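You operate a simulated robot arm through the tools that you are given. There is no shell and no other tool. Be economical: measure what you need, move in short steps, check, and stop when the job is done.

You run a simulated robot arm. Do the job below in one go: nothing can be reset, and whatever is moved stays where it is left.

## Task
Spin the white-cap and orange-cap tubes at HIGH, then rack them again.
Fine: opposite wells of the small centrifuge, one full run; back into the teal rack; the lid ends shut.

It is judged by the outcome, as a careful person would: the job done as asked, and still so three seconds after it is handed in. It fails if anything else is knocked over, pushed out of place, dropped, spilled or broken. Lids that push on must go on centred and level and be pressed home; caps that screw on are set level and turned clockwise until they are tight.

## Robot
A 6-joint arm with a two-finger parallel gripper, fixed in place. Base frame: the origin is at the foot of the arm, x ahead of it, y to its left, z up. Lengths are in mm, angles in rad, forces in N, time in s.
With the tool pointing down near the work surface it reaches from about 360 to 760 mm from the base axis. Its first joint turns from -1.152 to 1.152 rad. Payload 2.45 kg.
The tool frame sits at the grasp point between the pads (the TCP): z along the fingers, y along the line on which they close. The tips reach 24 mm beyond it. The gripper opens to 68 mm. The fingers are 17 mm wide and 10 mm thick; the gripper's body (40 by 70 mm) begins 41 mm behind the TCP.
Orientation is that of the tool frame in the base frame, as a unit quaternion [x, y, z, w]. With the fingers straight down and closing along the base's y, the tool's x points along the base's -x, its y along +y and its z along -z.

## Interface
- The arm moves only by the tool nudge_tool. Its argument "series" is one flat list of numbers, 6 for each row, row after row: the shift along the tool's x, y, z in units of 30 mm (1.0 is 30 mm), then the turn, a rotation vector about the tool's x, y, z in units of 8 degrees (1.0 is 8 degrees). In form: [x, y, z, wx, wy, wz, x, y, z, wx, wy, wz, ...]. A call has 1 to 10 rows; each row shifts and turns the commanded pose from where the row before left it, along the tool's axes as they then stand. "grip" is the gripper command, from -1 (shut) to 1 (fully open), values between in proportion, set as the call begins (left out, the last holds). A call with a number of a shift or a turn outside -1 to 1 is refused whole. A row lasts 0.2 s, in which the tool goes at most 50 mm and 0.15 rad; a call with a longer step from one row to the next is refused whole, and so is a gripper value outside its range. A pose out of reach is approached as far as the arm can. The call stops where the force on the tool passes 90 N (or 10 N more than at its start, if that is more) or the arm is blocked; 0.2 s more then pass. The fingers move at their own pace (about 108 mm/s each) and stop on an object; they squeeze with about 33 N. The grip force told is the motor's: it shows also when the fingers shut on nothing. Time passes only in rows, and 0.2 s behind the last, so rows that do not move let the fingers close. It gives the time, the measured TCP pose, the force on the tool (base axes), the opening and the grip force at its end, in the units of the frame above (readings bear some noise).
- Cameras (640 x 400 px; columns grow to the right, rows downward): "scene" is fixed at [175.8, 420.9, 1464.4]; the picture's right is [-0.68, -0.73, 0.00], its down [-0.41, 0.38, -0.83] and it looks along [0.61, -0.56, -0.56] (base axes); focal length 314 px, centre (320, 200). "wrist" rides on the gripper at [84, 11, -75] in the tool frame; the picture's right is [-0.13, 0.99, 0.00], its down [-0.60, -0.08, -0.79] and it looks along [-0.79, -0.10, 0.61] (tool axes); focal length 251 px, centre (320, 200).
- grab_frame(camera): a new picture of that camera. It takes no simulated time.
- probe_pixels(camera, pixels): for up to 12 pixels [column, row] of the newest picture of that camera ("zoom" is the newest enlarged one), the place [x, y, z] in the base frame of the surface seen there, good to about 2 mm. It takes no simulated time.
- enlarge(camera, box): a new picture of the part [left, top, right, bottom] of that camera's present view, enlarged. It takes no simulated time.
- close_job(): hands the job in; it is judged then, once.

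Go step by step. Measure first, check grasps and placings, and put right what went wrong. The budget is 80 turns and 38 pictures, counting those below and the enlarged ones. Unless the task says otherwise, let go and move clear before handing in, and close with one line.

The tools are called after "Request:" as name(argument=value, ...) on one line, values as JSON. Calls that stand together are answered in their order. nudge_tool: Moves the arm, as the interface text tells. Its arguments: {"type":"object","properties":{"series":{"type":"array"},"grip":{"type":"number"}},"required":["series"]} The other tools are called the same way: grab_frame (camera) takes a picture; probe_pixels (camera, pixels) gives the place of the surface under pixels of a picture; enlarge (camera, box) takes an enlarged picture of a part of a camera's view; close_job () hands the job in.

At the start:

```text
t: 0.0
tool_pos: [502.4, -24.8, 1228.5]
tcp_rot: [0.001, 1.0, -0.001, 0.001]
force: [-0.6, -0.3, 0.0]
finger_gap: 68.1
grasp_force: 0.1
```

scene: 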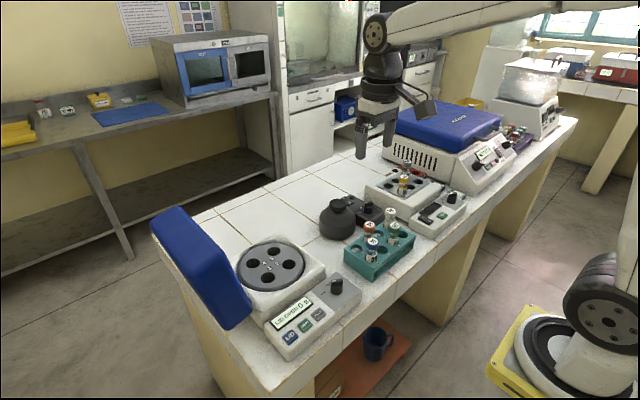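
wrist: 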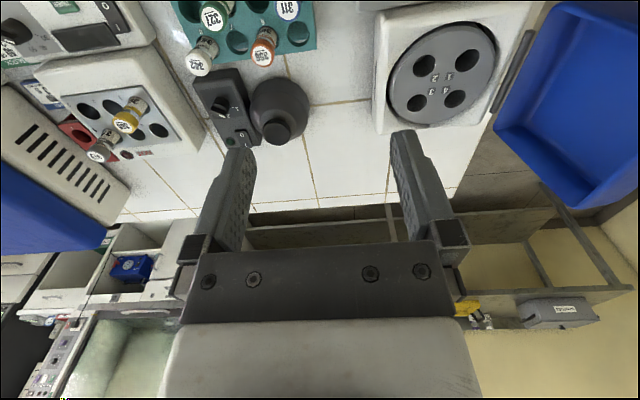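

The scene shows an open small centrifuge at the left (rotor near pixel 270,265), its panel at (300,325), and the teal rack at (380,250). I'll enlarge those areas to read the labels.

Request:
enlarge(camera="scene", box=[220, 220, 380, 360])

Request:
enlarge(camera="scene", box=[310, 160, 480, 290])

Request:
enlarge(camera="wrist", box=[160, 0, 540, 150])

```text
2.86 times, centred on (300, 290) of scene
```

zoom: 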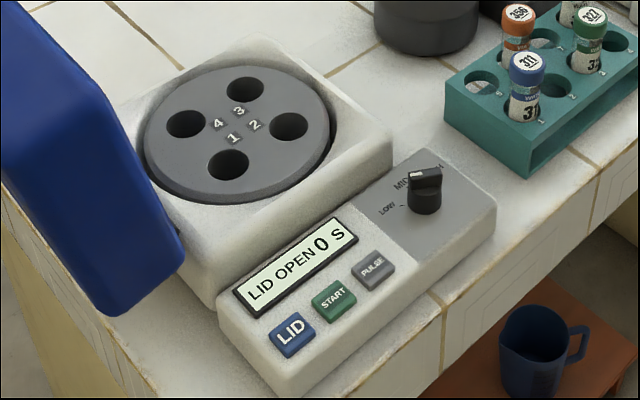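

```text
3.08 times, centred on (395, 225) of scene
```

zoom: 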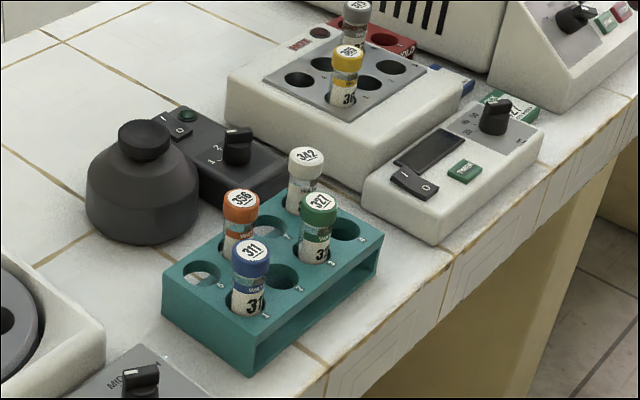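

```text
1.68 times, centred on (350, 75) of wrist
```

zoom: 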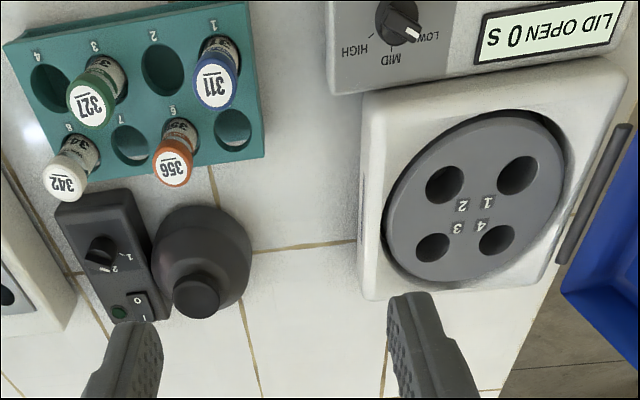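

The white cap (342) sits in rack well 8 and the orange cap (356) in well 6, at wrist zoom (65,180) and (172,168). The rotor wells run 1-2-3-4 around, the display reads LID OPEN and the knob points at LOW, so I'll probe the key points next.

Request:
probe_pixels(camera="zoom", pixels=[[65, 183], [172, 169], [93, 107], [215, 85], [516, 175], [445, 184], [432, 246], [496, 239], [472, 214], [400, 22], [413, 33], [388, 15]])

Request:
probe_pixels(camera="zoom", pixels=[[232, 130], [150, 145], [48, 90], [160, 70], [20, 45], [240, 10], [255, 150], [499, 160], [534, 185], [412, 246], [450, 246], [345, 250]])

Request:
grab_frame(camera="scene")

Request:
probe_pixels(camera="scene", pixels=[[290, 338], [304, 326], [319, 314], [337, 281], [337, 292], [160, 225], [185, 212], [250, 300], [225, 325], [200, 260], [369, 226], [390, 214]])

```text
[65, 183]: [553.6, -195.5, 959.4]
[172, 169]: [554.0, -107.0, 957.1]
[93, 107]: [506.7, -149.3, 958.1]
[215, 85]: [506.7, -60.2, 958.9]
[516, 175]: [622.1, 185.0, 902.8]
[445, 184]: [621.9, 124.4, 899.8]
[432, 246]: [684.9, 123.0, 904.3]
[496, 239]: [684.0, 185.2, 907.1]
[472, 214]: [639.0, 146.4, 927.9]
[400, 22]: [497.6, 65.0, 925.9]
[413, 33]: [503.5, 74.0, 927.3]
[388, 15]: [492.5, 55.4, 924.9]
```

```text
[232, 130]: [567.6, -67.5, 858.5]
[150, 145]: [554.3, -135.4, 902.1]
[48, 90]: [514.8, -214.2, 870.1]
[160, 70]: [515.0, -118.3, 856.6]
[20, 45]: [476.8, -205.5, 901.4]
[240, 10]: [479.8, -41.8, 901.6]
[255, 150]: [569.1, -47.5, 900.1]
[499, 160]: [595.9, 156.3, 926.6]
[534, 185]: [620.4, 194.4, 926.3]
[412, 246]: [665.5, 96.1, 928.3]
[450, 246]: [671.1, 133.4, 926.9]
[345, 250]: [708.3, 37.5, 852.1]
```

```text
32 pictures are left
```

scene: 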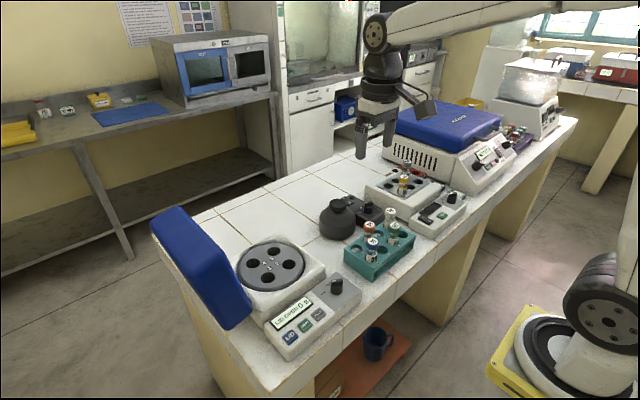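

```text
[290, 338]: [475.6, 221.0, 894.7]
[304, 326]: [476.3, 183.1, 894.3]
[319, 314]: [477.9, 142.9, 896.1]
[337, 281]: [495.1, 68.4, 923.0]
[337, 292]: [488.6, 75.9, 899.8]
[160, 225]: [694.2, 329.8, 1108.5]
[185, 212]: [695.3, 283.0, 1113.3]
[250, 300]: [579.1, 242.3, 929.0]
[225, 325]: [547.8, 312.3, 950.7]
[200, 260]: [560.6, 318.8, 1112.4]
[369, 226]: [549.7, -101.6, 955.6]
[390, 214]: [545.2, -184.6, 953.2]
```

Caps top out at z≈958 and the rotor is centred near (640,145) with wells at about ±30.5 mm and its deck at 927. The knob is near (496,66), so I'll move the wrist camera close over it to read its pointer.

Request:
nudge_tool(series=[0.343, 0.43, 0.943, 0, 0, 0, 0.343, 0.43, 0.943, 0, 0, 0, 0.343, 0.43, 0.943, 0, 0, 0, 0.343, 0.43, 0.943, 0, 0, 0, 0.343, 0.43, 0.943, 0, 0, 0, 0.343, 0.43, 0.943, 0, 0, 0, 0.343, 0.43, 0.943, 0, 0, 0, 0, 0, 0, 0, 0, 0])

Request:
grab_frame(camera="wrist")

```text
t: 1.8
tool_pos: [429.3, 65.5, 1032.0]
tcp_rot: [0.001, 1.0, -0.001, 0.001]
force: [0.0, 0.6, -0.8]
finger_gap: 68.0
grasp_force: 0.0
```

```text
31 pictures are left
```

wrist: 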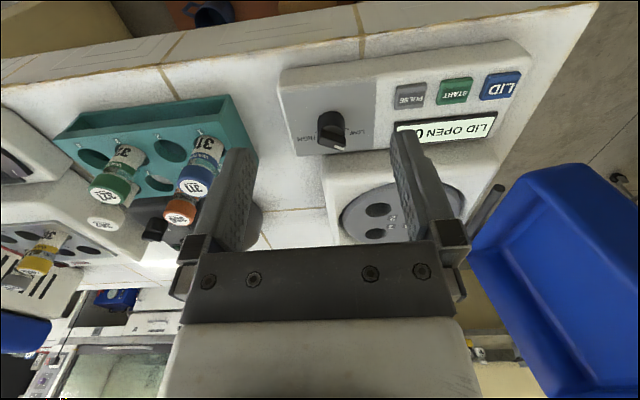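

Request:
enlarge(camera="wrist", box=[270, 60, 430, 160])

Request:
probe_pixels(camera="zoom", pixels=[[200, 250], [240, 215], [285, 240], [260, 335], [230, 345], [285, 290], [340, 310], [375, 300], [215, 300], [130, 280], [245, 255], [260, 270]])

```text
4.00 times, centred on (350, 110) of wrist
```

zoom: 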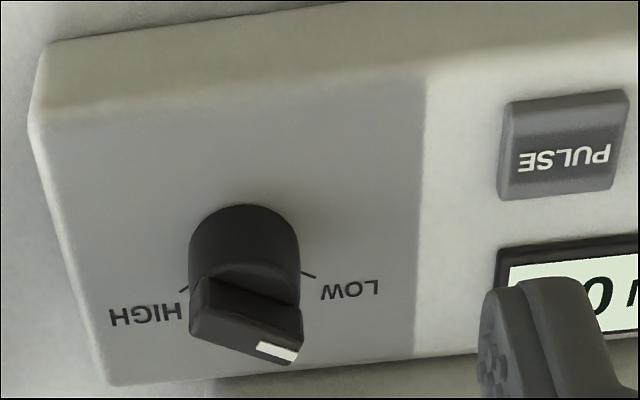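

```text
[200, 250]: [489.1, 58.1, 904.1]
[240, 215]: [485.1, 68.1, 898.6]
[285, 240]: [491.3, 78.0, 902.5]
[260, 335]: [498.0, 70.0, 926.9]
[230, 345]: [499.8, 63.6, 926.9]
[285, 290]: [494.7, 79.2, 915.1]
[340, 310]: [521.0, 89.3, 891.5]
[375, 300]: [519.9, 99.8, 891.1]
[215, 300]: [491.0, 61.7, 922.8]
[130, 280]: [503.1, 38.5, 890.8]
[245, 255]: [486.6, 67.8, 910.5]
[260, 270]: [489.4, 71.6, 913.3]
```

The knob is a bar with its white mark at zoom (278,350), pointing at LOW, with the HIGH tick on the opposite side. I'll probe the bar's ends and the tick marks.

Request:
probe_pixels(camera="zoom", pixels=[[278, 350], [268, 347], [290, 354], [205, 315], [195, 330], [213, 290], [298, 325], [285, 360], [310, 274], [183, 290], [315, 276], [250, 320]])

Request:
enlarge(camera="scene", box=[305, 262, 369, 302])

Request:
probe_pixels(camera="zoom", pixels=[[320, 130], [290, 150], [350, 150], [320, 170], [320, 250], [380, 190]])

```text
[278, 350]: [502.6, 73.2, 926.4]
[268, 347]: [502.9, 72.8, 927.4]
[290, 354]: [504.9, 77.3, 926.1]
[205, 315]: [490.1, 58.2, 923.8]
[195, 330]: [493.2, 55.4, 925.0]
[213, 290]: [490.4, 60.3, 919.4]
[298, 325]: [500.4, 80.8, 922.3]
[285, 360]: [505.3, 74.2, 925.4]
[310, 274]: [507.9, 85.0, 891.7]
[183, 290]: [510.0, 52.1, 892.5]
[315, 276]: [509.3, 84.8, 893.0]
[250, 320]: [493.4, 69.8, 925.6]
```

```text
10.00 times, centred on (337, 282) of scene
```

zoom: 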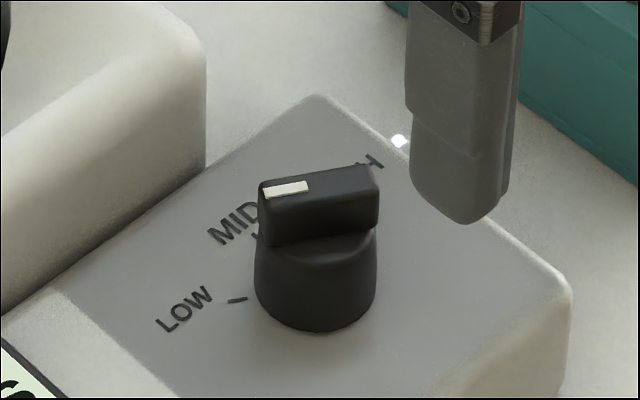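

```text
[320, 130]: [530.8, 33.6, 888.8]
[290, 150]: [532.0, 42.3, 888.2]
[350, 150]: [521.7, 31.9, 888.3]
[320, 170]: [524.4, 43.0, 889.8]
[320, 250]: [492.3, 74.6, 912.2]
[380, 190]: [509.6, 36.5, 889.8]
```

The bar is centred near (498,67) with top z≈927, its pointer at about +56° from +x, and HIGH is at about −55°. I'll go above it, turn the tool −56° about its z and half-open the gripper.

Request:
nudge_tool(grip=0, series=[-0.763, 0.022, 0.69, 0, 0, 0, -0.763, 0.022, 0.69, 0, 0, 0, -0.763, 0.022, 0.69, 0, 0, 0, 0, 0, 0, 0, 0, -1, 0, 0, 0, 0, 0, -1, 0, 0, 0, 0, 0, -1, 0, 0, 0, 0, 0, -1, 0, 0, 0, 0, 0, -1, 0, 0, 0, 0, 0, -1, 0, 0, 0, 0, 0, -1])

Request:
grab_frame(camera="wrist")

Request:
enlarge(camera="scene", box=[297, 242, 377, 302])

```text
t: 4.0
tool_pos: [498.4, 68.5, 969.6]
tcp_rot: [-0.47, 0.883, 0.0, 0.0]
force: [-0.8, 0.6, 0.2]
finger_gap: 34.3
grasp_force: 0.1
```

```text
28 pictures are left
```

wrist: 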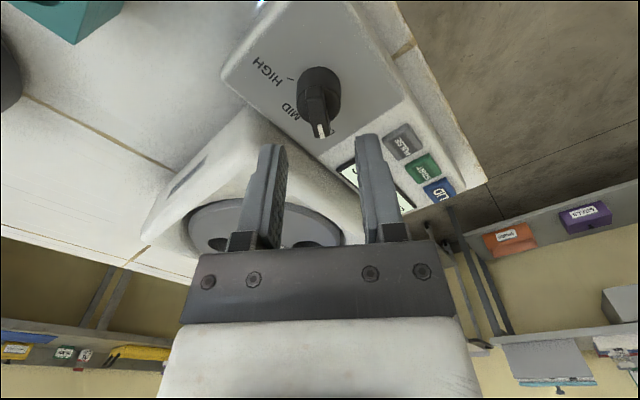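

```text
6.67 times, centred on (337, 272) of scene
```

zoom: 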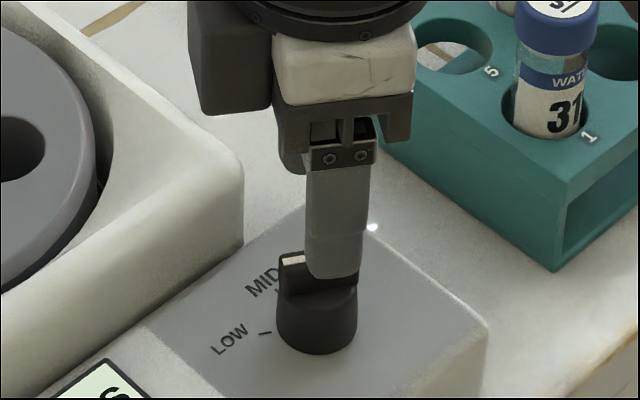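

The tool is in line with the bar (wrist (318,110)) at (498.4,68.5). I'll descend to z≈938.5 and close on it.

Request:
nudge_tool(series=[0, 0, 0.52, 0, 0, 0, 0, 0, 0.52, 0, 0, 0])

Request:
nudge_tool(grip=-1, series=[0, 0, 0, 0, 0, 0, 0, 0, 0, 0, 0, 0])

```text
t: 4.6
tool_pos: [499.8, 68.0, 937.6]
tcp_rot: [-0.47, 0.883, 0.0, 0.001]
force: [0.8, -0.6, -1.0]
finger_gap: 34.0
grasp_force: 0.0
```

```text
t: 5.2
tool_pos: [499.6, 68.3, 938.5]
tcp_rot: [-0.47, 0.883, -0.001, 0.0]
force: [-0.9, 5.3, -0.8]
finger_gap: 9.7
grasp_force: 31.5
```

The bar is held at 9.7 mm. I'll turn 80° clockwise seen from above, then check the torque.

Request:
nudge_tool(series=[0, 0, 0, 0, 0, 1, 0, 0, 0, 0, 0, 1, 0, 0, 0, 0, 0, 1, 0, 0, 0, 0, 0, 1, 0, 0, 0, 0, 0, 1, 0, 0, 0, 0, 0, 1, 0, 0, 0, 0, 0, 1, 0, 0, 0, 0, 0, 1, 0, 0, 0, 0, 0, 1, 0, 0, 0, 0, 0, 1])

Request:
nudge_tool(series=[0, 0, 0, 0, 0, 1, 0, 0, 0, 0, 0, 1, 0, 0, 0, 0, 0, 1, 0, 0, 0, 0, 0, 0.8, 0, 0, 0, 0, 0, 0])

Request:
enlarge(camera="scene", box=[297, 242, 377, 302])

```text
t: 7.4
tool_pos: [500.0, 67.0, 938.4]
tcp_rot: [0.21, 0.978, 0.0, 0.002]
force: [9.5, -22.0, 7.6]
finger_gap: 9.9
grasp_force: 31.9
```

```text
t: 8.6
tool_pos: [498.9, 66.6, 937.7]
tcp_rot: [0.458, 0.889, 0.0, 0.001]
force: [4.0, -29.5, 13.5]
finger_gap: 9.9
grasp_force: 31.2
```

```text
6.67 times, centred on (337, 272) of scene
```

zoom: 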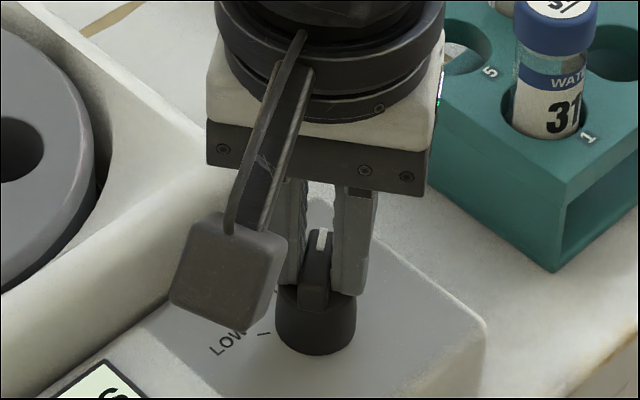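

The bar turned with the fingers to about −54°. I'll release, rise and check the pointer.

Request:
nudge_tool(grip=0, series=[0, 0, 0, 0, 0, 0, 0, 0, 0, 0, 0, 0, 0, 0, -1, 0, 0, 0, 0, 0, -1, 0, 0, 0, 0, 0, -1, 0, 0, 0])

Request:
grab_frame(camera="wrist")

Request:
enlarge(camera="wrist", box=[250, 80, 410, 180])

```text
t: 9.8
tool_pos: [498.5, 69.6, 1026.2]
tcp_rot: [0.458, 0.889, -0.001, 0.002]
force: [0.3, -0.3, -0.5]
finger_gap: 33.7
grasp_force: 0.1
```

```text
25 pictures are left
```

wrist: 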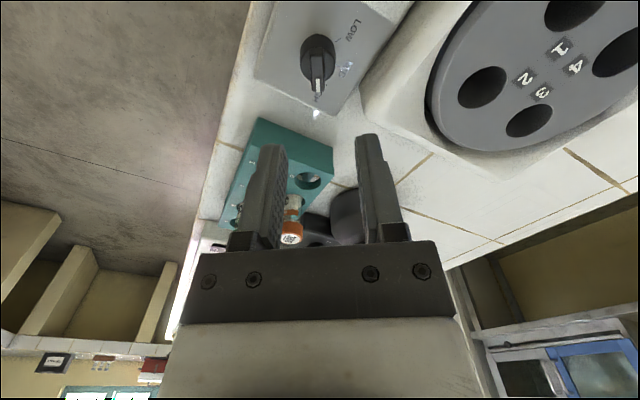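

```text
4.00 times, centred on (330, 130) of wrist
```

zoom: 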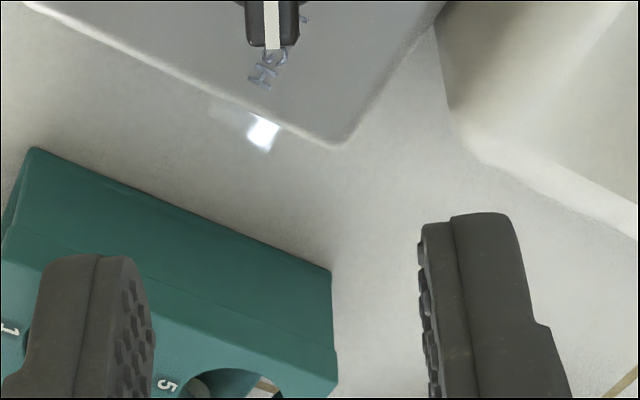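

The pointer now sits on the HIGH label (zoom (268,70)). I'll square the tool up and move to look at the rack tubes.

Request:
nudge_tool(grip=0.5, series=[0, 0, 0, 0, 0, -0.973, 0, 0, 0, 0, 0, -0.973, 0, 0, 0, 0, 0, -0.973, 0, 0, 0, 0, 0, -0.973, 0, 0, 0, 0, 0, -0.973, 0, 0, 0, 0, 0, -0.973, 0, 0, 0, 0, 0, -0.973])

Request:
nudge_tool(series=[0.119, -0.916, -0.14, 0, 0, 0, 0.119, -0.916, -0.14, 0, 0, 0, 0.119, -0.916, -0.14, 0, 0, 0, 0.119, -0.916, -0.14, 0, 0, 0, 0.119, -0.916, -0.14, 0, 0, 0, 0.119, -0.916, -0.14, 0, 0, 0, 0.119, -0.916, -0.14, 0, 0, 0, 0.119, -0.916, -0.14, 0, 0, 0, 0, 0, 0, 0, 0, 0])

Request:
enlarge(camera="wrist", box=[200, 0, 480, 175])

```text
t: 11.4
tool_pos: [499.0, 67.3, 1026.8]
tcp_rot: [-0.002, 1.0, -0.001, 0.001]
force: [0.0, 0.5, -0.5]
finger_gap: 51.1
grasp_force: 0.0
```

```text
t: 13.4
tool_pos: [470.8, -153.8, 1060.2]
tcp_rot: [0.0, 1.0, -0.002, 0.001]
force: [-0.1, -0.2, -0.2]
finger_gap: 51.1
grasp_force: 0.0
```

```text
2.29 times, centred on (340, 88) of wrist
```

zoom: 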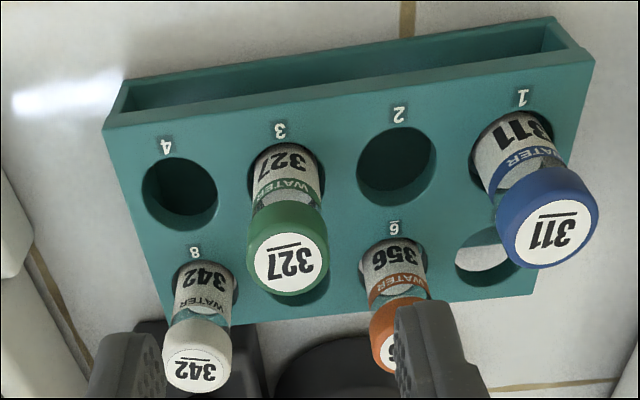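

The white cap is at zoom (195,370) and the orange is partly hidden at (400,330). I'll probe the caps and wells for exact centres.

Request:
probe_pixels(camera="zoom", pixels=[[195, 372], [170, 370], [222, 370], [198, 352], [195, 390], [205, 330], [380, 350], [400, 310], [385, 325], [167, 345], [231, 340], [290, 262]])

Request:
probe_pixels(camera="zoom", pixels=[[139, 200], [220, 190], [175, 155], [186, 232], [355, 172], [440, 165], [395, 125], [397, 208], [110, 130], [588, 68], [176, 325], [250, 305]])

```text
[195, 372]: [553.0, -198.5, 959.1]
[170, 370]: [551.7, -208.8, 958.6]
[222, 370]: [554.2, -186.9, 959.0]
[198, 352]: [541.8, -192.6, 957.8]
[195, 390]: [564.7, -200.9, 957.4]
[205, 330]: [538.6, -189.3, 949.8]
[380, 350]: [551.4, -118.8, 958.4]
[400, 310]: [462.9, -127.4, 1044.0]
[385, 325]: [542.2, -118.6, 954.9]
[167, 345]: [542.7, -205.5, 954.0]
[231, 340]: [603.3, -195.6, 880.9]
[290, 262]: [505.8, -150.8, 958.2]
```

```text
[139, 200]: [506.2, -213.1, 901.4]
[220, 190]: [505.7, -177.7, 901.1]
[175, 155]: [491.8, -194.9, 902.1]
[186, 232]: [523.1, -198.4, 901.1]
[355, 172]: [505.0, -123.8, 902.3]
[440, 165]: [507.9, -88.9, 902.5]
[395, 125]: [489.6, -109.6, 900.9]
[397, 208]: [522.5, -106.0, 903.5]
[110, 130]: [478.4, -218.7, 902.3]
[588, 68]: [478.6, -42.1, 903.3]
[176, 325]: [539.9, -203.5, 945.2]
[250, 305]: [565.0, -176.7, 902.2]
```

White cap centre is (553,−197.5) and the rack columns are at y −195.5, −151, −106.5 and −62. I'll go over the white tube and descend to a cap grasp at z≈948.

Request:
nudge_tool(grip=0.5, series=[-0.685, -0.36, 0.585, 0, 0, 0, -0.685, -0.36, 0.585, 0, 0, 0, -0.685, -0.36, 0.585, 0, 0, 0, -0.685, -0.36, 0.585, 0, 0, 0, 0, 0, 0, 0, 0, 0])

Request:
enlarge(camera="wrist", box=[160, 60, 480, 260])

```text
t: 14.6
tool_pos: [553.3, -198.9, 991.6]
tcp_rot: [0.0, 1.0, -0.001, 0.001]
force: [-1.0, 0.5, 0.3]
finger_gap: 50.9
grasp_force: 0.0
```

```text
2.00 times, centred on (320, 160) of wrist
```

zoom: 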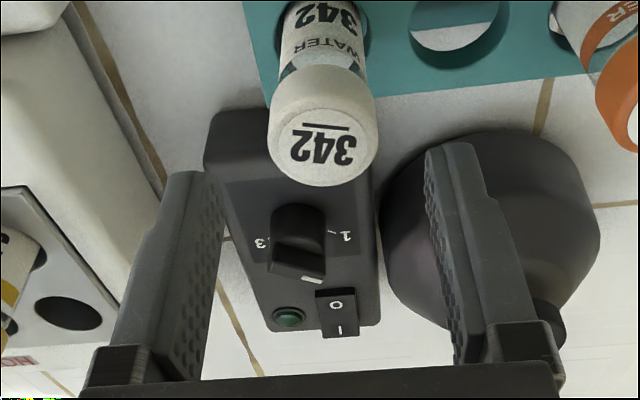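

The cap (zoom (323,145)) lies between the fingers. I'll check the clearance of the white block beside the left finger.

Request:
probe_pixels(camera="zoom", pixels=[[60, 50], [100, 150], [90, 240], [30, 60], [323, 145], [275, 145], [375, 140], [540, 320], [500, 180]])

```text
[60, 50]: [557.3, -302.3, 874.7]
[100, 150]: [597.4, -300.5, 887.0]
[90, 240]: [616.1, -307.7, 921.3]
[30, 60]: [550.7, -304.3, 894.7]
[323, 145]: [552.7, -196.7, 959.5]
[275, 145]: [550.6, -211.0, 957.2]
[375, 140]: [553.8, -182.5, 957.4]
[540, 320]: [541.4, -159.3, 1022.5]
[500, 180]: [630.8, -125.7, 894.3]
```

Clearance is ample, and the cap is about 28 mm wide centred at y=−197. I'll descend, close and lift a little.

Request:
nudge_tool(series=[0, 0.03, 0.7, 0, 0, 0, 0, 0.03, 0.7, 0, 0, 0, 0, 0, 0, 0, 0, 0])

Request:
nudge_tool(grip=-1, series=[0, 0, 0, 0, 0, 0, 0, 0, 0, 0, 0, 0, 0, 0, 0, 0, 0, 0])

Request:
nudge_tool(series=[0, 0, -0.6, 0, 0, 0, 0, 0, -1, 0, 0, 0, 0, 0, -1, 0, 0, 0, 0, 0, -1, 0, 0, 0, 0, 0, 0, 0, 0, 0])

Request:
grab_frame(camera="scene")

```text
t: 15.4
tool_pos: [554.8, -194.3, 949.2]
tcp_rot: [0.0, 1.0, -0.001, 0.0]
force: [0.0, -0.5, -0.3]
finger_gap: 50.9
grasp_force: 0.0
```

```text
t: 16.2
tool_pos: [553.7, -194.2, 949.1]
tcp_rot: [0.0, 1.0, -0.002, 0.001]
force: [0.3, -0.9, 0.4]
finger_gap: 28.8
grasp_force: 33.0
```

```text
t: 17.4
tool_pos: [551.7, -193.1, 1057.6]
tcp_rot: [0.0, 1.0, -0.002, 0.001]
force: [0.6, -0.7, -0.1]
finger_gap: 28.7
grasp_force: 32.5
```

```text
21 pictures are left
```

scene: 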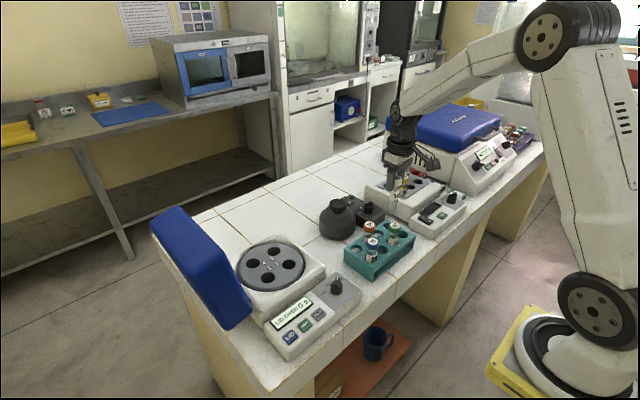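

The white tube is held at 28.7 mm and out of the rack. I'll raise it and carry it to above rotor well 3 at about (670,115).

Request:
nudge_tool(series=[0, 0, -0.9, 0, 0, 0, -0.358, 0.934, 0, 0, 0, 0, -0.358, 0.934, 0, 0, 0, 0, -0.358, 0.934, 0, 0, 0, 0, -0.358, 0.934, 0, 0, 0, 0, -0.358, 0.934, 0, 0, 0, 0, -0.358, 0.934, 0, 0, 0, 0, -0.358, 0.934, 0, 0, 0, 0, -0.358, 0.934, 0, 0, 0, 0, -0.358, 0.934, 0, 0, 0, 0])

Request:
nudge_tool(series=[-0.358, 0.934, 0, 0, 0, 0, -0.358, 0.934, 0, 0, 0, 0, 0, 0, 0, 0, 0, 0, 0, 0, 0, 0, 0, 0])

Request:
grab_frame(camera="wrist")

```text
t: 19.6
tool_pos: [648.5, 57.4, 1084.4]
tcp_rot: [0.0, 1.0, -0.001, 0.0]
force: [-1.0, -0.6, -0.2]
finger_gap: 28.5
grasp_force: 33.2
```

```text
t: 20.6
tool_pos: [670.9, 115.3, 1086.2]
tcp_rot: [0.0, 1.0, 0.0, 0.001]
force: [0.0, 0.0, -0.4]
finger_gap: 28.4
grasp_force: 32.9
```

```text
20 pictures are left
```

wrist: 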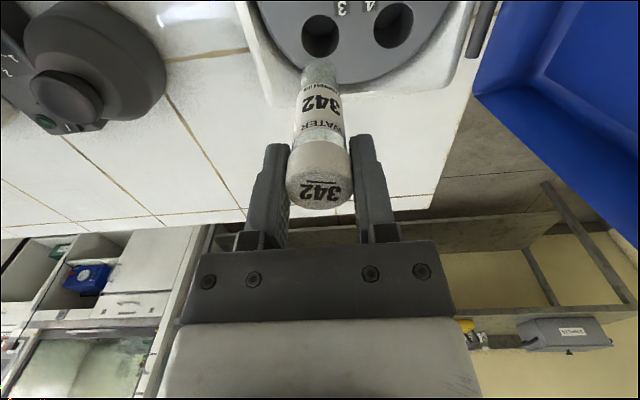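

The tube hangs vertical and wells 3 and 4 show at (320,36) and (393,25). I'll probe the rims of well 3 for its exact centre.

Request:
enlarge(camera="wrist", box=[270, 0, 430, 100])

Request:
probe_pixels(camera="zoom", pixels=[[122, 150], [281, 145], [200, 58], [205, 235], [405, 105], [582, 100], [490, 10], [495, 190], [201, 258]])

```text
4.00 times, centred on (350, 50) of wrist
```

zoom: 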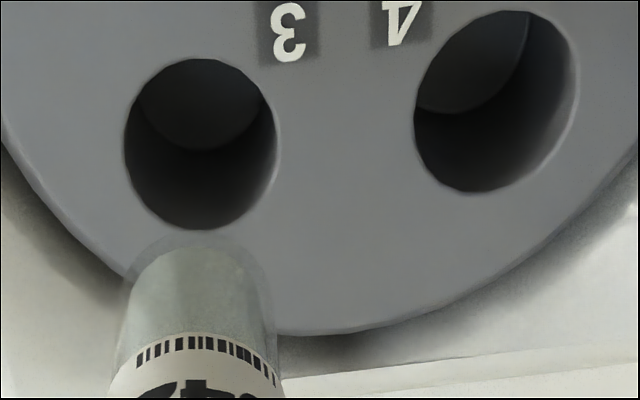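

```text
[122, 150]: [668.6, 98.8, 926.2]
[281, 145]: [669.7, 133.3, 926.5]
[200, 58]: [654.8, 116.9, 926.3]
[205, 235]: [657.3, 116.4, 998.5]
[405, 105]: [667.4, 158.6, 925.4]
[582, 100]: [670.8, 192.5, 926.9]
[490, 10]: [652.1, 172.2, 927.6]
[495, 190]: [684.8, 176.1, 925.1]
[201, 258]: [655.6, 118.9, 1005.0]
```

Well 3's centre is about (670,116), within 1 mm of the tool, and the tube bottom is near z≈997. I'll probe the well floor depth before lowering.

Request:
probe_pixels(camera="zoom", pixels=[[195, 90], [190, 120], [215, 100], [460, 70], [470, 50], [480, 150]])

```text
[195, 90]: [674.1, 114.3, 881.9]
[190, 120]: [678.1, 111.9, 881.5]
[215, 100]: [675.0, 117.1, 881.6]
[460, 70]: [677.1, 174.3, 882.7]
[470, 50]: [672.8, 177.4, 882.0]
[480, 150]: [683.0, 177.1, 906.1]
```

The floor is at z≈882, so the tube should seat with the TCP near 971. I'll lower quickly to about 977, then creep.

Request:
nudge_tool(series=[0, 0.02, 0.9, 0, 0, 0, 0, 0, 0.9, 0, 0, 0, 0, 0, 0.9, 0, 0, 0, 0, 0, 0.8, 0, 0, 0, 0, 0, 0, 0, 0, 0])

Request:
nudge_tool(series=[0, 0, 0.07, 0, 0, 0, 0, 0, 0.07, 0, 0, 0, 0, 0, 0.07, 0, 0, 0, 0, 0, 0, 0, 0, 0])

```text
t: 21.8
tool_pos: [670.6, 116.0, 979.3]
tcp_rot: [-0.001, 1.0, -0.001, 0.001]
force: [0.4, -0.3, -3.2]
finger_gap: 28.7
grasp_force: 32.9
```

```text
t: 22.8
tool_pos: [671.0, 116.3, 972.2]
tcp_rot: [0.0, 1.0, 0.0, 0.001]
force: [0.3, -0.4, 1.0]
finger_gap: 28.5
grasp_force: 33.2
```

No contact yet at z 972. I'll continue in small steps until the force rises.

Request:
nudge_tool(series=[0, 0, 0.05, 0, 0, 0, 0, 0, 0.05, 0, 0, 0, 0, 0, 0, 0, 0, 0])

Request:
nudge_tool(series=[0, 0, 0.05, 0, 0, 0, 0, 0, 0, 0, 0, 0])

```text
t: 23.6
tool_pos: [672.2, 115.5, 972.6]
tcp_rot: [0.0, 1.0, 0.0, 0.004]
force: [-5.0, 1.6, 30.1]
finger_gap: 28.7
grasp_force: 33.1
```

```text
t: 24.2
tool_pos: [673.6, 114.1, 972.9]
tcp_rot: [-0.001, 1.0, 0.001, 0.005]
force: [-2.2, 0.8, 31.0]
finger_gap: 28.6
grasp_force: 32.8
```

It seated with 30 N at z≈972. I'll open to 51 mm and rise.

Request:
nudge_tool(grip=0.5, series=[0, 0, -0.05, 0, 0, 0, 0, 0, 0, 0, 0, 0, 0, 0, -0.5, 0, 0, 0, 0, 0, -1, 0, 0, 0, 0, 0, -1, 0, 0, 0, 0, 0, -1, 0, 0, 0])

Request:
enlarge(camera="scene", box=[220, 210, 380, 360])

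```text
t: 25.6
tool_pos: [671.2, 115.5, 1078.7]
tcp_rot: [-0.001, 1.0, -0.001, 0.0]
force: [-0.8, -0.3, 0.1]
finger_gap: 51.3
grasp_force: 0.1
```

```text
2.67 times, centred on (300, 285) of scene
```

zoom: 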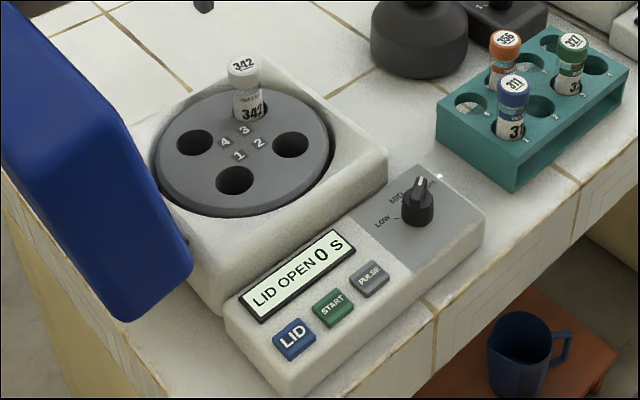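

White is seated in well 3. Now for orange: move above (553,−107).

Request:
nudge_tool(series=[0.492, -0.927, 0, 0, 0, 0, 0.492, -0.927, 0, 0, 0, 0, 0.492, -0.927, 0, 0, 0, 0, 0.492, -0.927, 0, 0, 0, 0, 0.492, -0.927, 0, 0, 0, 0, 0.492, -0.927, 0, 0, 0, 0, 0.492, -0.927, 0, 0, 0, 0, 0.492, -0.927, 0, 0, 0, 0])

Request:
nudge_tool(series=[0, 0, 1, 0, 0, 0, 0, 0, 1, 0, 0, 0, 0, 0, 0.9, 0, 0, 0, 0, 0, 0, 0, 0, 0])

Request:
grab_frame(camera="wrist")

```text
t: 27.4
tool_pos: [551.9, -108.7, 1074.4]
tcp_rot: [0.0, 1.0, -0.001, 0.001]
force: [-0.6, -0.4, -0.5]
finger_gap: 50.8
grasp_force: 0.0
```

```text
t: 28.4
tool_pos: [551.7, -106.1, 986.9]
tcp_rot: [0.001, 1.0, -0.001, 0.001]
force: [-0.5, 0.4, -0.1]
finger_gap: 51.1
grasp_force: 0.1
```

```text
17 pictures are left
```

wrist: 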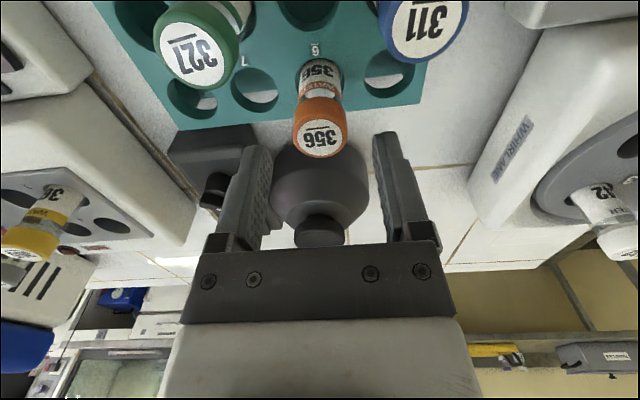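

Orange cap at (320,138) is centred between the fingers, with the black flask behind it. I'll probe both.

Request:
probe_pixels(camera="wrist", pixels=[[321, 138], [297, 138], [345, 137], [321, 155], [318, 240], [320, 215], [315, 165], [280, 200], [365, 200]])

```text
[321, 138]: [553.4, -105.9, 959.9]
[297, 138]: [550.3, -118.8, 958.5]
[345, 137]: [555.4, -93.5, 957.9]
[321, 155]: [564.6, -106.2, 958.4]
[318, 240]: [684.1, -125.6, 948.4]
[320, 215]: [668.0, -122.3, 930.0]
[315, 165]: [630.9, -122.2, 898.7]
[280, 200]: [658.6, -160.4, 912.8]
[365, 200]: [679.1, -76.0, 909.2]
```

The cap is at (553,−106) and the flask is well clear. I'll descend to 948, grip and lift to about 1085.

Request:
nudge_tool(series=[-0.04, 0, 0.65, 0, 0, 0, 0, 0, 0.65, 0, 0, 0, 0, 0, 0, 0, 0, 0])

Request:
nudge_tool(grip=-1, series=[0, 0, 0, 0, 0, 0, 0, 0, 0, 0, 0, 0, 0, 0, 0, 0, 0, 0])

Request:
nudge_tool(series=[0, 0, -0.5, 0, 0, 0, 0, 0, -1, 0, 0, 0, 0, 0, -1, 0, 0, 0, 0, 0, -1, 0, 0, 0, 0, 0, -1, 0, 0, 0, 0, 0, 0, 0, 0, 0])

```text
t: 29.2
tool_pos: [553.1, -109.0, 948.5]
tcp_rot: [0.0, 1.0, -0.001, 0.0]
force: [0.8, -0.2, 0.1]
finger_gap: 51.0
grasp_force: 0.1
```

```text
t: 30.0
tool_pos: [553.6, -108.0, 948.5]
tcp_rot: [0.0, 1.0, -0.001, 0.001]
force: [0.2, -0.6, -0.7]
finger_gap: 28.6
grasp_force: 33.2
```

```text
t: 31.4
tool_pos: [554.2, -107.6, 1084.8]
tcp_rot: [0.0, 1.0, -0.001, 0.001]
force: [0.2, 0.0, 0.3]
finger_gap: 28.5
grasp_force: 32.6
```

Orange is held. I'll carry it to above well 1, opposite well 3, at about (609.5,174.5).

Request:
nudge_tool(series=[-0.185, 0.94, 0, 0, 0, 0, -0.185, 0.94, 0, 0, 0, 0, -0.185, 0.94, 0, 0, 0, 0, -0.185, 0.94, 0, 0, 0, 0, -0.185, 0.94, 0, 0, 0, 0, -0.185, 0.94, 0, 0, 0, 0, -0.185, 0.94, 0, 0, 0, 0, -0.185, 0.94, 0, 0, 0, 0, -0.185, 0.94, 0, 0, 0, 0, -0.185, 0.94, 0, 0, 0, 0])

Request:
nudge_tool(series=[0, 0, 0, 0, 0, 0])

Request:
enlarge(camera="wrist", box=[220, 0, 460, 150])

Request:
probe_pixels(camera="zoom", pixels=[[212, 95], [322, 95], [270, 35], [270, 155], [265, 170], [265, 190], [240, 180], [300, 180]])

```text
t: 33.6
tool_pos: [606.3, 178.3, 1081.5]
tcp_rot: [0.0, 1.0, -0.002, 0.001]
force: [0.3, 0.2, 0.0]
finger_gap: 28.5
grasp_force: 32.8
```

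```text
t: 34.0
tool_pos: [606.8, 178.6, 1082.2]
tcp_rot: [0.001, 1.0, -0.001, 0.001]
force: [-0.6, 1.4, -0.9]
finger_gap: 28.7
grasp_force: 32.6
```

```text
2.67 times, centred on (340, 75) of wrist
```

zoom: 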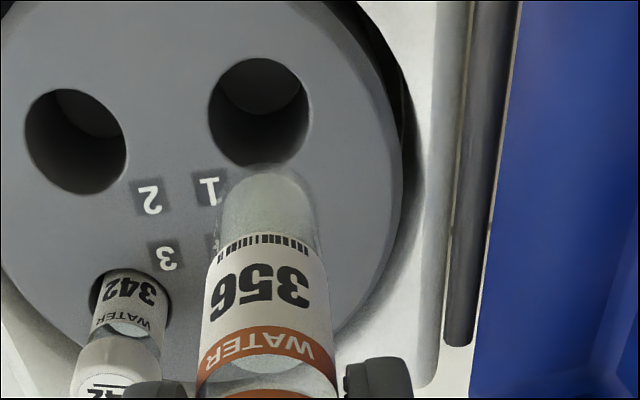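

```text
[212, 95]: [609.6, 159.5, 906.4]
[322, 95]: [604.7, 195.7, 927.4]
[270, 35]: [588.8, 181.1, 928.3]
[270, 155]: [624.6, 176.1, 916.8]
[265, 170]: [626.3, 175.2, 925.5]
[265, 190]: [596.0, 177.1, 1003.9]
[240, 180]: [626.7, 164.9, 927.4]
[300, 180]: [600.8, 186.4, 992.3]
```

Well 1's centre is about (609.7,174.5) and the tool reads (606.6,178.5). I'll correct by (+3,−4) and check.

Request:
nudge_tool(series=[-0.1, -0.133, 0, 0, 0, 0, 0, 0, 0, 0, 0, 0])

Request:
nudge_tool(series=[0, 0, 0.9, 0, 0, 0, 0, 0, 0.9, 0, 0, 0, 0, 0, 0, 0, 0, 0])

Request:
enlarge(camera="scene", box=[220, 200, 340, 300])

```text
t: 34.6
tool_pos: [609.7, 172.8, 1081.3]
tcp_rot: [0.0, 1.0, -0.001, 0.001]
force: [0.1, -0.1, -0.6]
finger_gap: 28.7
grasp_force: 32.9
```

```text
t: 35.4
tool_pos: [610.6, 170.4, 1027.1]
tcp_rot: [0.001, 1.0, 0.0, 0.001]
force: [-0.4, -0.1, -0.8]
finger_gap: 28.5
grasp_force: 33.1
```

```text
4.00 times, centred on (280, 250) of scene
```

zoom: 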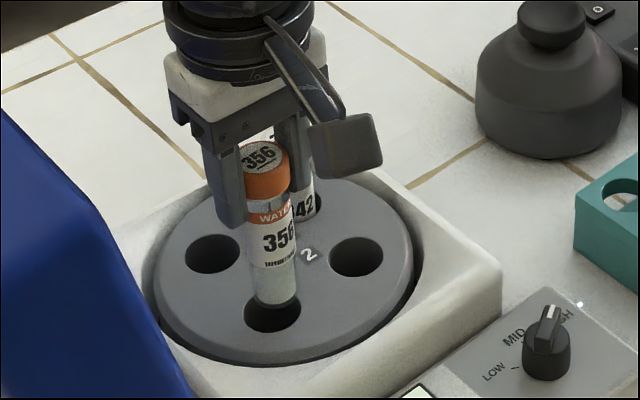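

The tube bottom at zoom (272,300) sits right over well 1. I'll lower gently to about 978, then creep.

Request:
nudge_tool(series=[0, 0, 0.4, 0, 0, 0, 0, 0, 0.4, 0, 0, 0, 0, 0, 0.4, 0, 0, 0, 0, 0, 0.4, 0, 0, 0, 0, 0, 0, 0, 0, 0])

Request:
nudge_tool(series=[0, 0, 0.07, 0, 0, 0, 0, 0, 0.07, 0, 0, 0, 0, 0, 0.05, 0, 0, 0, 0, 0, 0, 0, 0, 0])

```text
t: 36.6
tool_pos: [612.5, 170.2, 985.7]
tcp_rot: [0.0, 1.0, 0.001, 0.005]
force: [-0.3, 0.0, 32.7]
finger_gap: 28.2
grasp_force: 33.2
```

```text
t: 37.6
tool_pos: [612.6, 171.9, 982.8]
tcp_rot: [0.0, 1.0, 0.002, 0.006]
force: [-8.3, -2.6, 48.6]
finger_gap: 28.8
grasp_force: 33.1
```

Contact came at z≈984, about 12 mm higher than the white tube. I'll look before going further.

Request:
enlarge(camera="scene", box=[230, 210, 320, 290])

Request:
enlarge(camera="wrist", box=[220, 60, 460, 230])

```text
5.00 times, centred on (275, 250) of scene
```

zoom: 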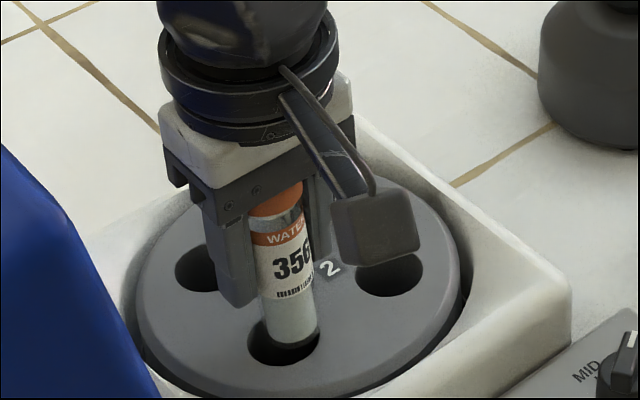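

```text
2.35 times, centred on (340, 145) of wrist
```

zoom: 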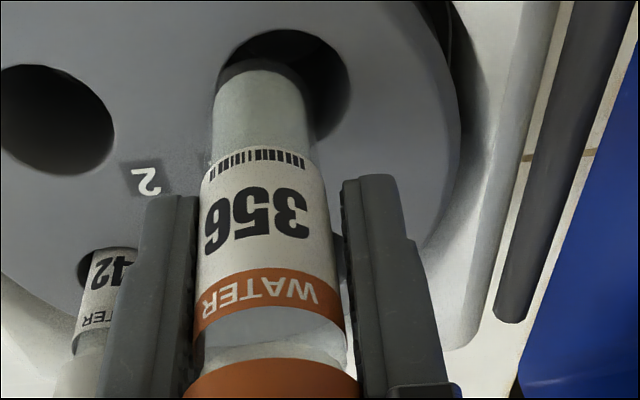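

The tube landed on the well's rim on the −y/+x side and slid up in the grip. I'll lift it 20 mm, correct the position by (−3,+4) and look again.

Request:
nudge_tool(series=[0, 0, -0.4, 0, 0, 0, 0, 0, -0.6, 0, 0, 0, 0, 0, 0, 0, 0, 0])

Request:
nudge_tool(series=[0, 0, 0, 0, 0, 0, 0, 0, 0, 0, 0, 0])

Request:
enlarge(camera="wrist", box=[220, 40, 460, 210])

Request:
probe_pixels(camera="zoom", pixels=[[210, 70], [350, 65], [278, 5], [285, 150], [265, 120], [230, 120], [310, 120], [270, 350], [200, 350], [350, 350], [270, 390]])

```text
t: 38.4
tool_pos: [611.7, 170.0, 1005.8]
tcp_rot: [0.0, 1.0, 0.0, 0.0]
force: [-0.1, -0.1, -0.9]
finger_gap: 28.2
grasp_force: 33.0
```

```text
t: 39.0
tool_pos: [610.4, 170.7, 1007.6]
tcp_rot: [0.0, 1.0, -0.001, 0.001]
force: [0.0, -0.3, 0.0]
finger_gap: 28.2
grasp_force: 33.0
```

```text
2.35 times, centred on (340, 125) of wrist
```

zoom: 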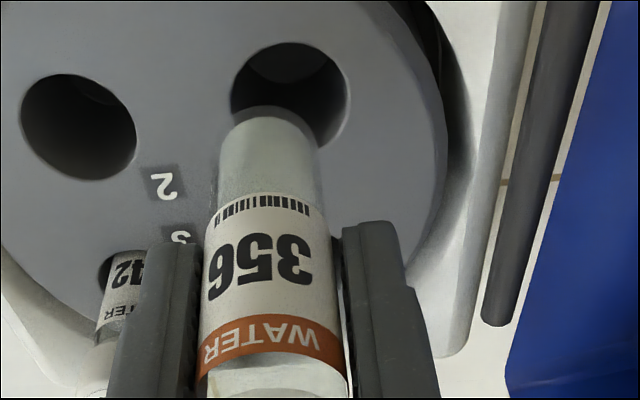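

```text
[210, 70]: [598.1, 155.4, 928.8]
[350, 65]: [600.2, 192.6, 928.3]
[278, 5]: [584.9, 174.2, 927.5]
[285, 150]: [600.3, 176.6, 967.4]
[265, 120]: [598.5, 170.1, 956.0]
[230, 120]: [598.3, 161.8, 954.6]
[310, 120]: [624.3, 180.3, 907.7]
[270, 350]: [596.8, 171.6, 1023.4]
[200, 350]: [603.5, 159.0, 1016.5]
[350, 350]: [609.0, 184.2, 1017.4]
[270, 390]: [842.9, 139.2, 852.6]
```

The tube bottom is now at z≈950, so it slid up about 31 mm, and it is centred near (611.5,171.3). I'll probe the well 1 rim more tightly.

Request:
probe_pixels(camera="zoom", pixels=[[226, 97], [352, 97], [289, 37], [286, 42], [15, 125], [141, 125], [78, 68], [78, 184], [335, 135], [345, 120], [238, 60], [336, 60]])

```text
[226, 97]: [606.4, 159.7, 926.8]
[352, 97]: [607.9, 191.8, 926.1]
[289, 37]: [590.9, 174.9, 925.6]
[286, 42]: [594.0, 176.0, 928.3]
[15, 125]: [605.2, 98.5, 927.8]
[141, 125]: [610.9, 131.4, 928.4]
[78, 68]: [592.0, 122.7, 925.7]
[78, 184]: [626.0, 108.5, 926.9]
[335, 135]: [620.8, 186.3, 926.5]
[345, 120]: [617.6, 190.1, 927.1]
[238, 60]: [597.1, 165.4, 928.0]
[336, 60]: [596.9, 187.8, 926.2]
```

Well 1's centre is (609,176), so I'll shift (−2.5,+4.7), verify, then lower.

Request:
nudge_tool(series=[0.083, 0.157, 0, 0, 0, 0, 0, 0, 0, 0, 0, 0, 0, 0, 0, 0, 0, 0])

Request:
nudge_tool(series=[0, 0, 0.25, 0, 0, 0, 0, 0, 0.25, 0, 0, 0, 0, 0, 0.25, 0, 0, 0, 0, 0, 0, 0, 0, 0])

Request:
nudge_tool(series=[0, 0, 0.25, 0, 0, 0, 0, 0, 0.25, 0, 0, 0, 0, 0, 0, 0, 0, 0])

```text
t: 39.8
tool_pos: [608.0, 175.2, 1006.8]
tcp_rot: [0.0, 1.0, -0.001, 0.001]
force: [0.2, -0.1, -1.2]
finger_gap: 28.3
grasp_force: 32.7
```

```text
t: 40.8
tool_pos: [610.0, 177.2, 984.2]
tcp_rot: [0.0, 1.0, 0.0, 0.001]
force: [-0.6, -0.3, 0.3]
finger_gap: 27.8
grasp_force: 33.1
```

```text
t: 41.6
tool_pos: [609.8, 173.5, 968.6]
tcp_rot: [0.0, 1.0, 0.0, 0.001]
force: [-0.4, -0.1, -1.3]
finger_gap: 28.1
grasp_force: 33.0
```

It is entering the well freely, with z 968.6 and no force. I'll lower to about 955, which leaves the finger tips just above the deck.

Request:
nudge_tool(series=[0, 0, 0.22, 0, 0, 0, 0, 0, 0.22, 0, 0, 0, 0, 0, 0, 0, 0, 0])

Request:
enlarge(camera="scene", box=[230, 210, 320, 290])

```text
t: 42.4
tool_pos: [609.2, 174.9, 956.1]
tcp_rot: [-0.001, 1.0, 0.0, 0.0]
force: [2.5, 0.0, -0.7]
finger_gap: 28.0
grasp_force: 33.1
```

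```text
5.00 times, centred on (275, 250) of scene
```

zoom: 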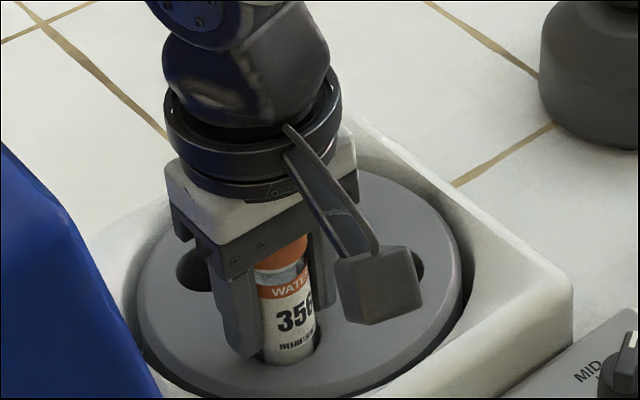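

The tube is well inside the well. I'll ease the grip open gently so it settles the last ~13 mm, then open fully and rise.

Request:
nudge_tool(grip=-0.1, series=[0, 0, 0.05, 0, 0, 0, 0, 0, 0, 0, 0, 0, 0, 0, 0, 0, 0, 0])

Request:
nudge_tool(grip=0.5, series=[0, 0, 0, 0, 0, 0, 0, 0, -0.3, 0, 0, 0, 0, 0, -1, 0, 0, 0, 0, 0, -1, 0, 0, 0, 0, 0, -1, 0, 0, 0, 0, 0, -1, 0, 0, 0, 0, 0, -0.5, 0, 0, 0])

Request:
enlarge(camera="scene", box=[220, 210, 380, 350])

Request:
probe_pixels(camera="scene", pixels=[[291, 339], [306, 325], [318, 312]])

```text
t: 43.2
tool_pos: [610.0, 174.4, 954.7]
tcp_rot: [-0.001, 1.0, -0.001, 0.001]
force: [-0.3, 0.1, 0.1]
finger_gap: 30.6
grasp_force: 0.1
```

```text
t: 44.8
tool_pos: [609.1, 174.0, 1098.4]
tcp_rot: [0.0, 1.0, -0.001, 0.0]
force: [-0.8, 0.1, 0.1]
finger_gap: 51.1
grasp_force: 0.0
```

```text
2.86 times, centred on (300, 280) of scene
```

zoom: 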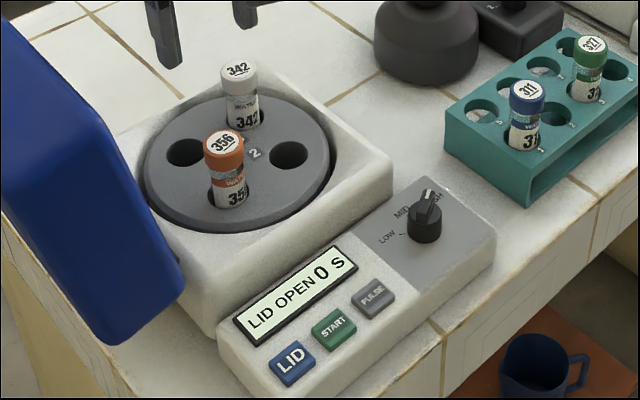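

```text
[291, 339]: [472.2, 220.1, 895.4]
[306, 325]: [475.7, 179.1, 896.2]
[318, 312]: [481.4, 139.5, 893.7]
```

Both tubes are seated in opposite wells 3 and 1, and the knob is on HIGH. Next I'll measure the lid to push it shut.

Request:
probe_pixels(camera="scene", pixels=[[153, 222], [165, 215], [181, 208], [190, 225], [205, 242], [235, 285], [250, 312], [235, 326], [222, 320], [160, 235], [190, 290], [215, 300]])

Request:
grab_frame(camera="wrist")

```text
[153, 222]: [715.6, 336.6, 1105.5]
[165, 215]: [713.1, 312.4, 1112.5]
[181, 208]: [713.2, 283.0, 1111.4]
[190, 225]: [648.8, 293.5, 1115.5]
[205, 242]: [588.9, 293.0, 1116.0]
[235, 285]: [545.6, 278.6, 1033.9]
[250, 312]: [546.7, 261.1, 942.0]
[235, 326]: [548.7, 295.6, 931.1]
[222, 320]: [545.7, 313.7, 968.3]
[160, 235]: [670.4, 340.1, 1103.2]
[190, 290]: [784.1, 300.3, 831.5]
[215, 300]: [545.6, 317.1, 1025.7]
```

```text
9 pictures are left
```

wrist: 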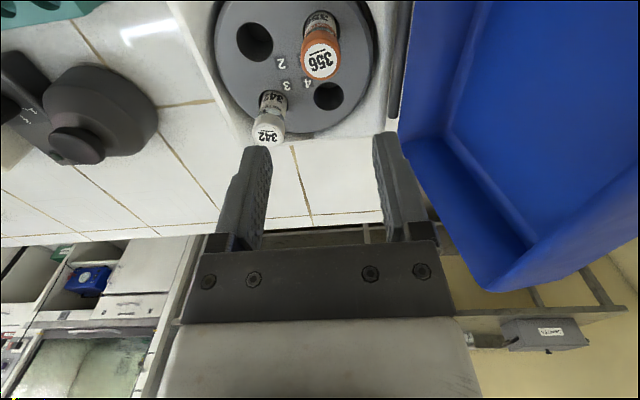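

The lid spans x 546–735 with its outer face at y≈340 near the top (z≈1110), leaning back. I'll close the fingers, rise over it and go to its outer side at y≈372.

Request:
nudge_tool(grip=-1, series=[0, 0, -0.85, 0, 0, 0, 0, 0, -0.85, 0, 0, 0, 0, 0, -0.85, 0, 0, 0, 0, 0.943, 0, 0, 0, 0, 0, 0.943, 0, 0, 0, 0, 0, 0.943, 0, 0, 0, 0, 0, 0.943, 0, 0, 0, 0, 0, 0.943, 0, 0, 0, 0, 0, 0.943, 0, 0, 0, 0, 0, 0.943, 0, 0, 0, 0])

Request:
nudge_tool(series=[0, 0, 0, 0, 0, 0])

```text
t: 47.0
tool_pos: [606.0, 373.4, 1176.2]
tcp_rot: [0.0, 1.0, -0.001, 0.001]
force: [0.4, -0.2, 0.2]
finger_gap: 0.0
grasp_force: 24.1
```

```text
t: 47.4
tool_pos: [606.5, 371.7, 1177.1]
tcp_rot: [0.0, 1.0, -0.001, 0.001]
force: [0.7, -0.2, 0.7]
finger_gap: 0.0
grasp_force: 23.3
```

I'm at (606,372) above the outer side. I'll descend to TCP z≈1097 and creep to contact.

Request:
nudge_tool(series=[0, 0, 0.89, 0, 0, 0, 0, 0, 0.89, 0, 0, 0, 0, 0, 0.89, 0, 0, 0, 0, 0, 0, 0, 0, 0, 0, -0.4, 0.1, 0, 0, 0, 0, -0.4, 0.1, 0, 0, 0, 0, -0.2, 0, 0, 0, 0, 0, -0.2, 0, 0, 0, 0])

Request:
nudge_tool(series=[0, -0.3, -0.13, 0, 0, 0, 0, -0.3, -0.13, 0, 0, 0, 0, -0.3, -0.13, 0, 0, 0])

Request:
grab_frame(camera="scene")

```text
t: 49.2
tool_pos: [608.6, 338.3, 1088.1]
tcp_rot: [0.001, 1.0, -0.001, 0.001]
force: [-0.7, 2.2, 2.2]
finger_gap: 0.0
grasp_force: 23.9
```

```text
t: 50.0
tool_pos: [608.8, 311.9, 1099.0]
tcp_rot: [-0.001, 1.0, 0.001, 0.001]
force: [0.6, 1.7, -0.3]
finger_gap: 0.0
grasp_force: 24.0
```

```text
8 pictures are left
```

scene: 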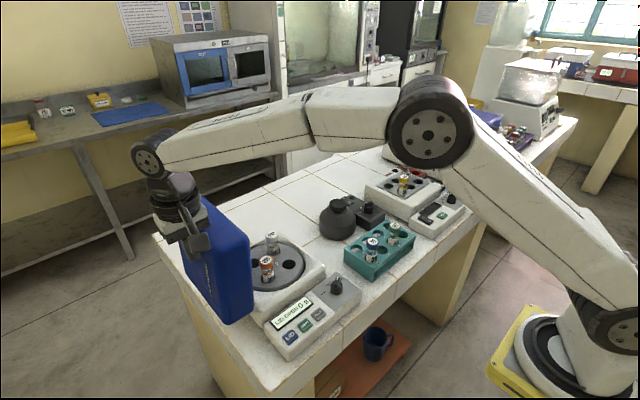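

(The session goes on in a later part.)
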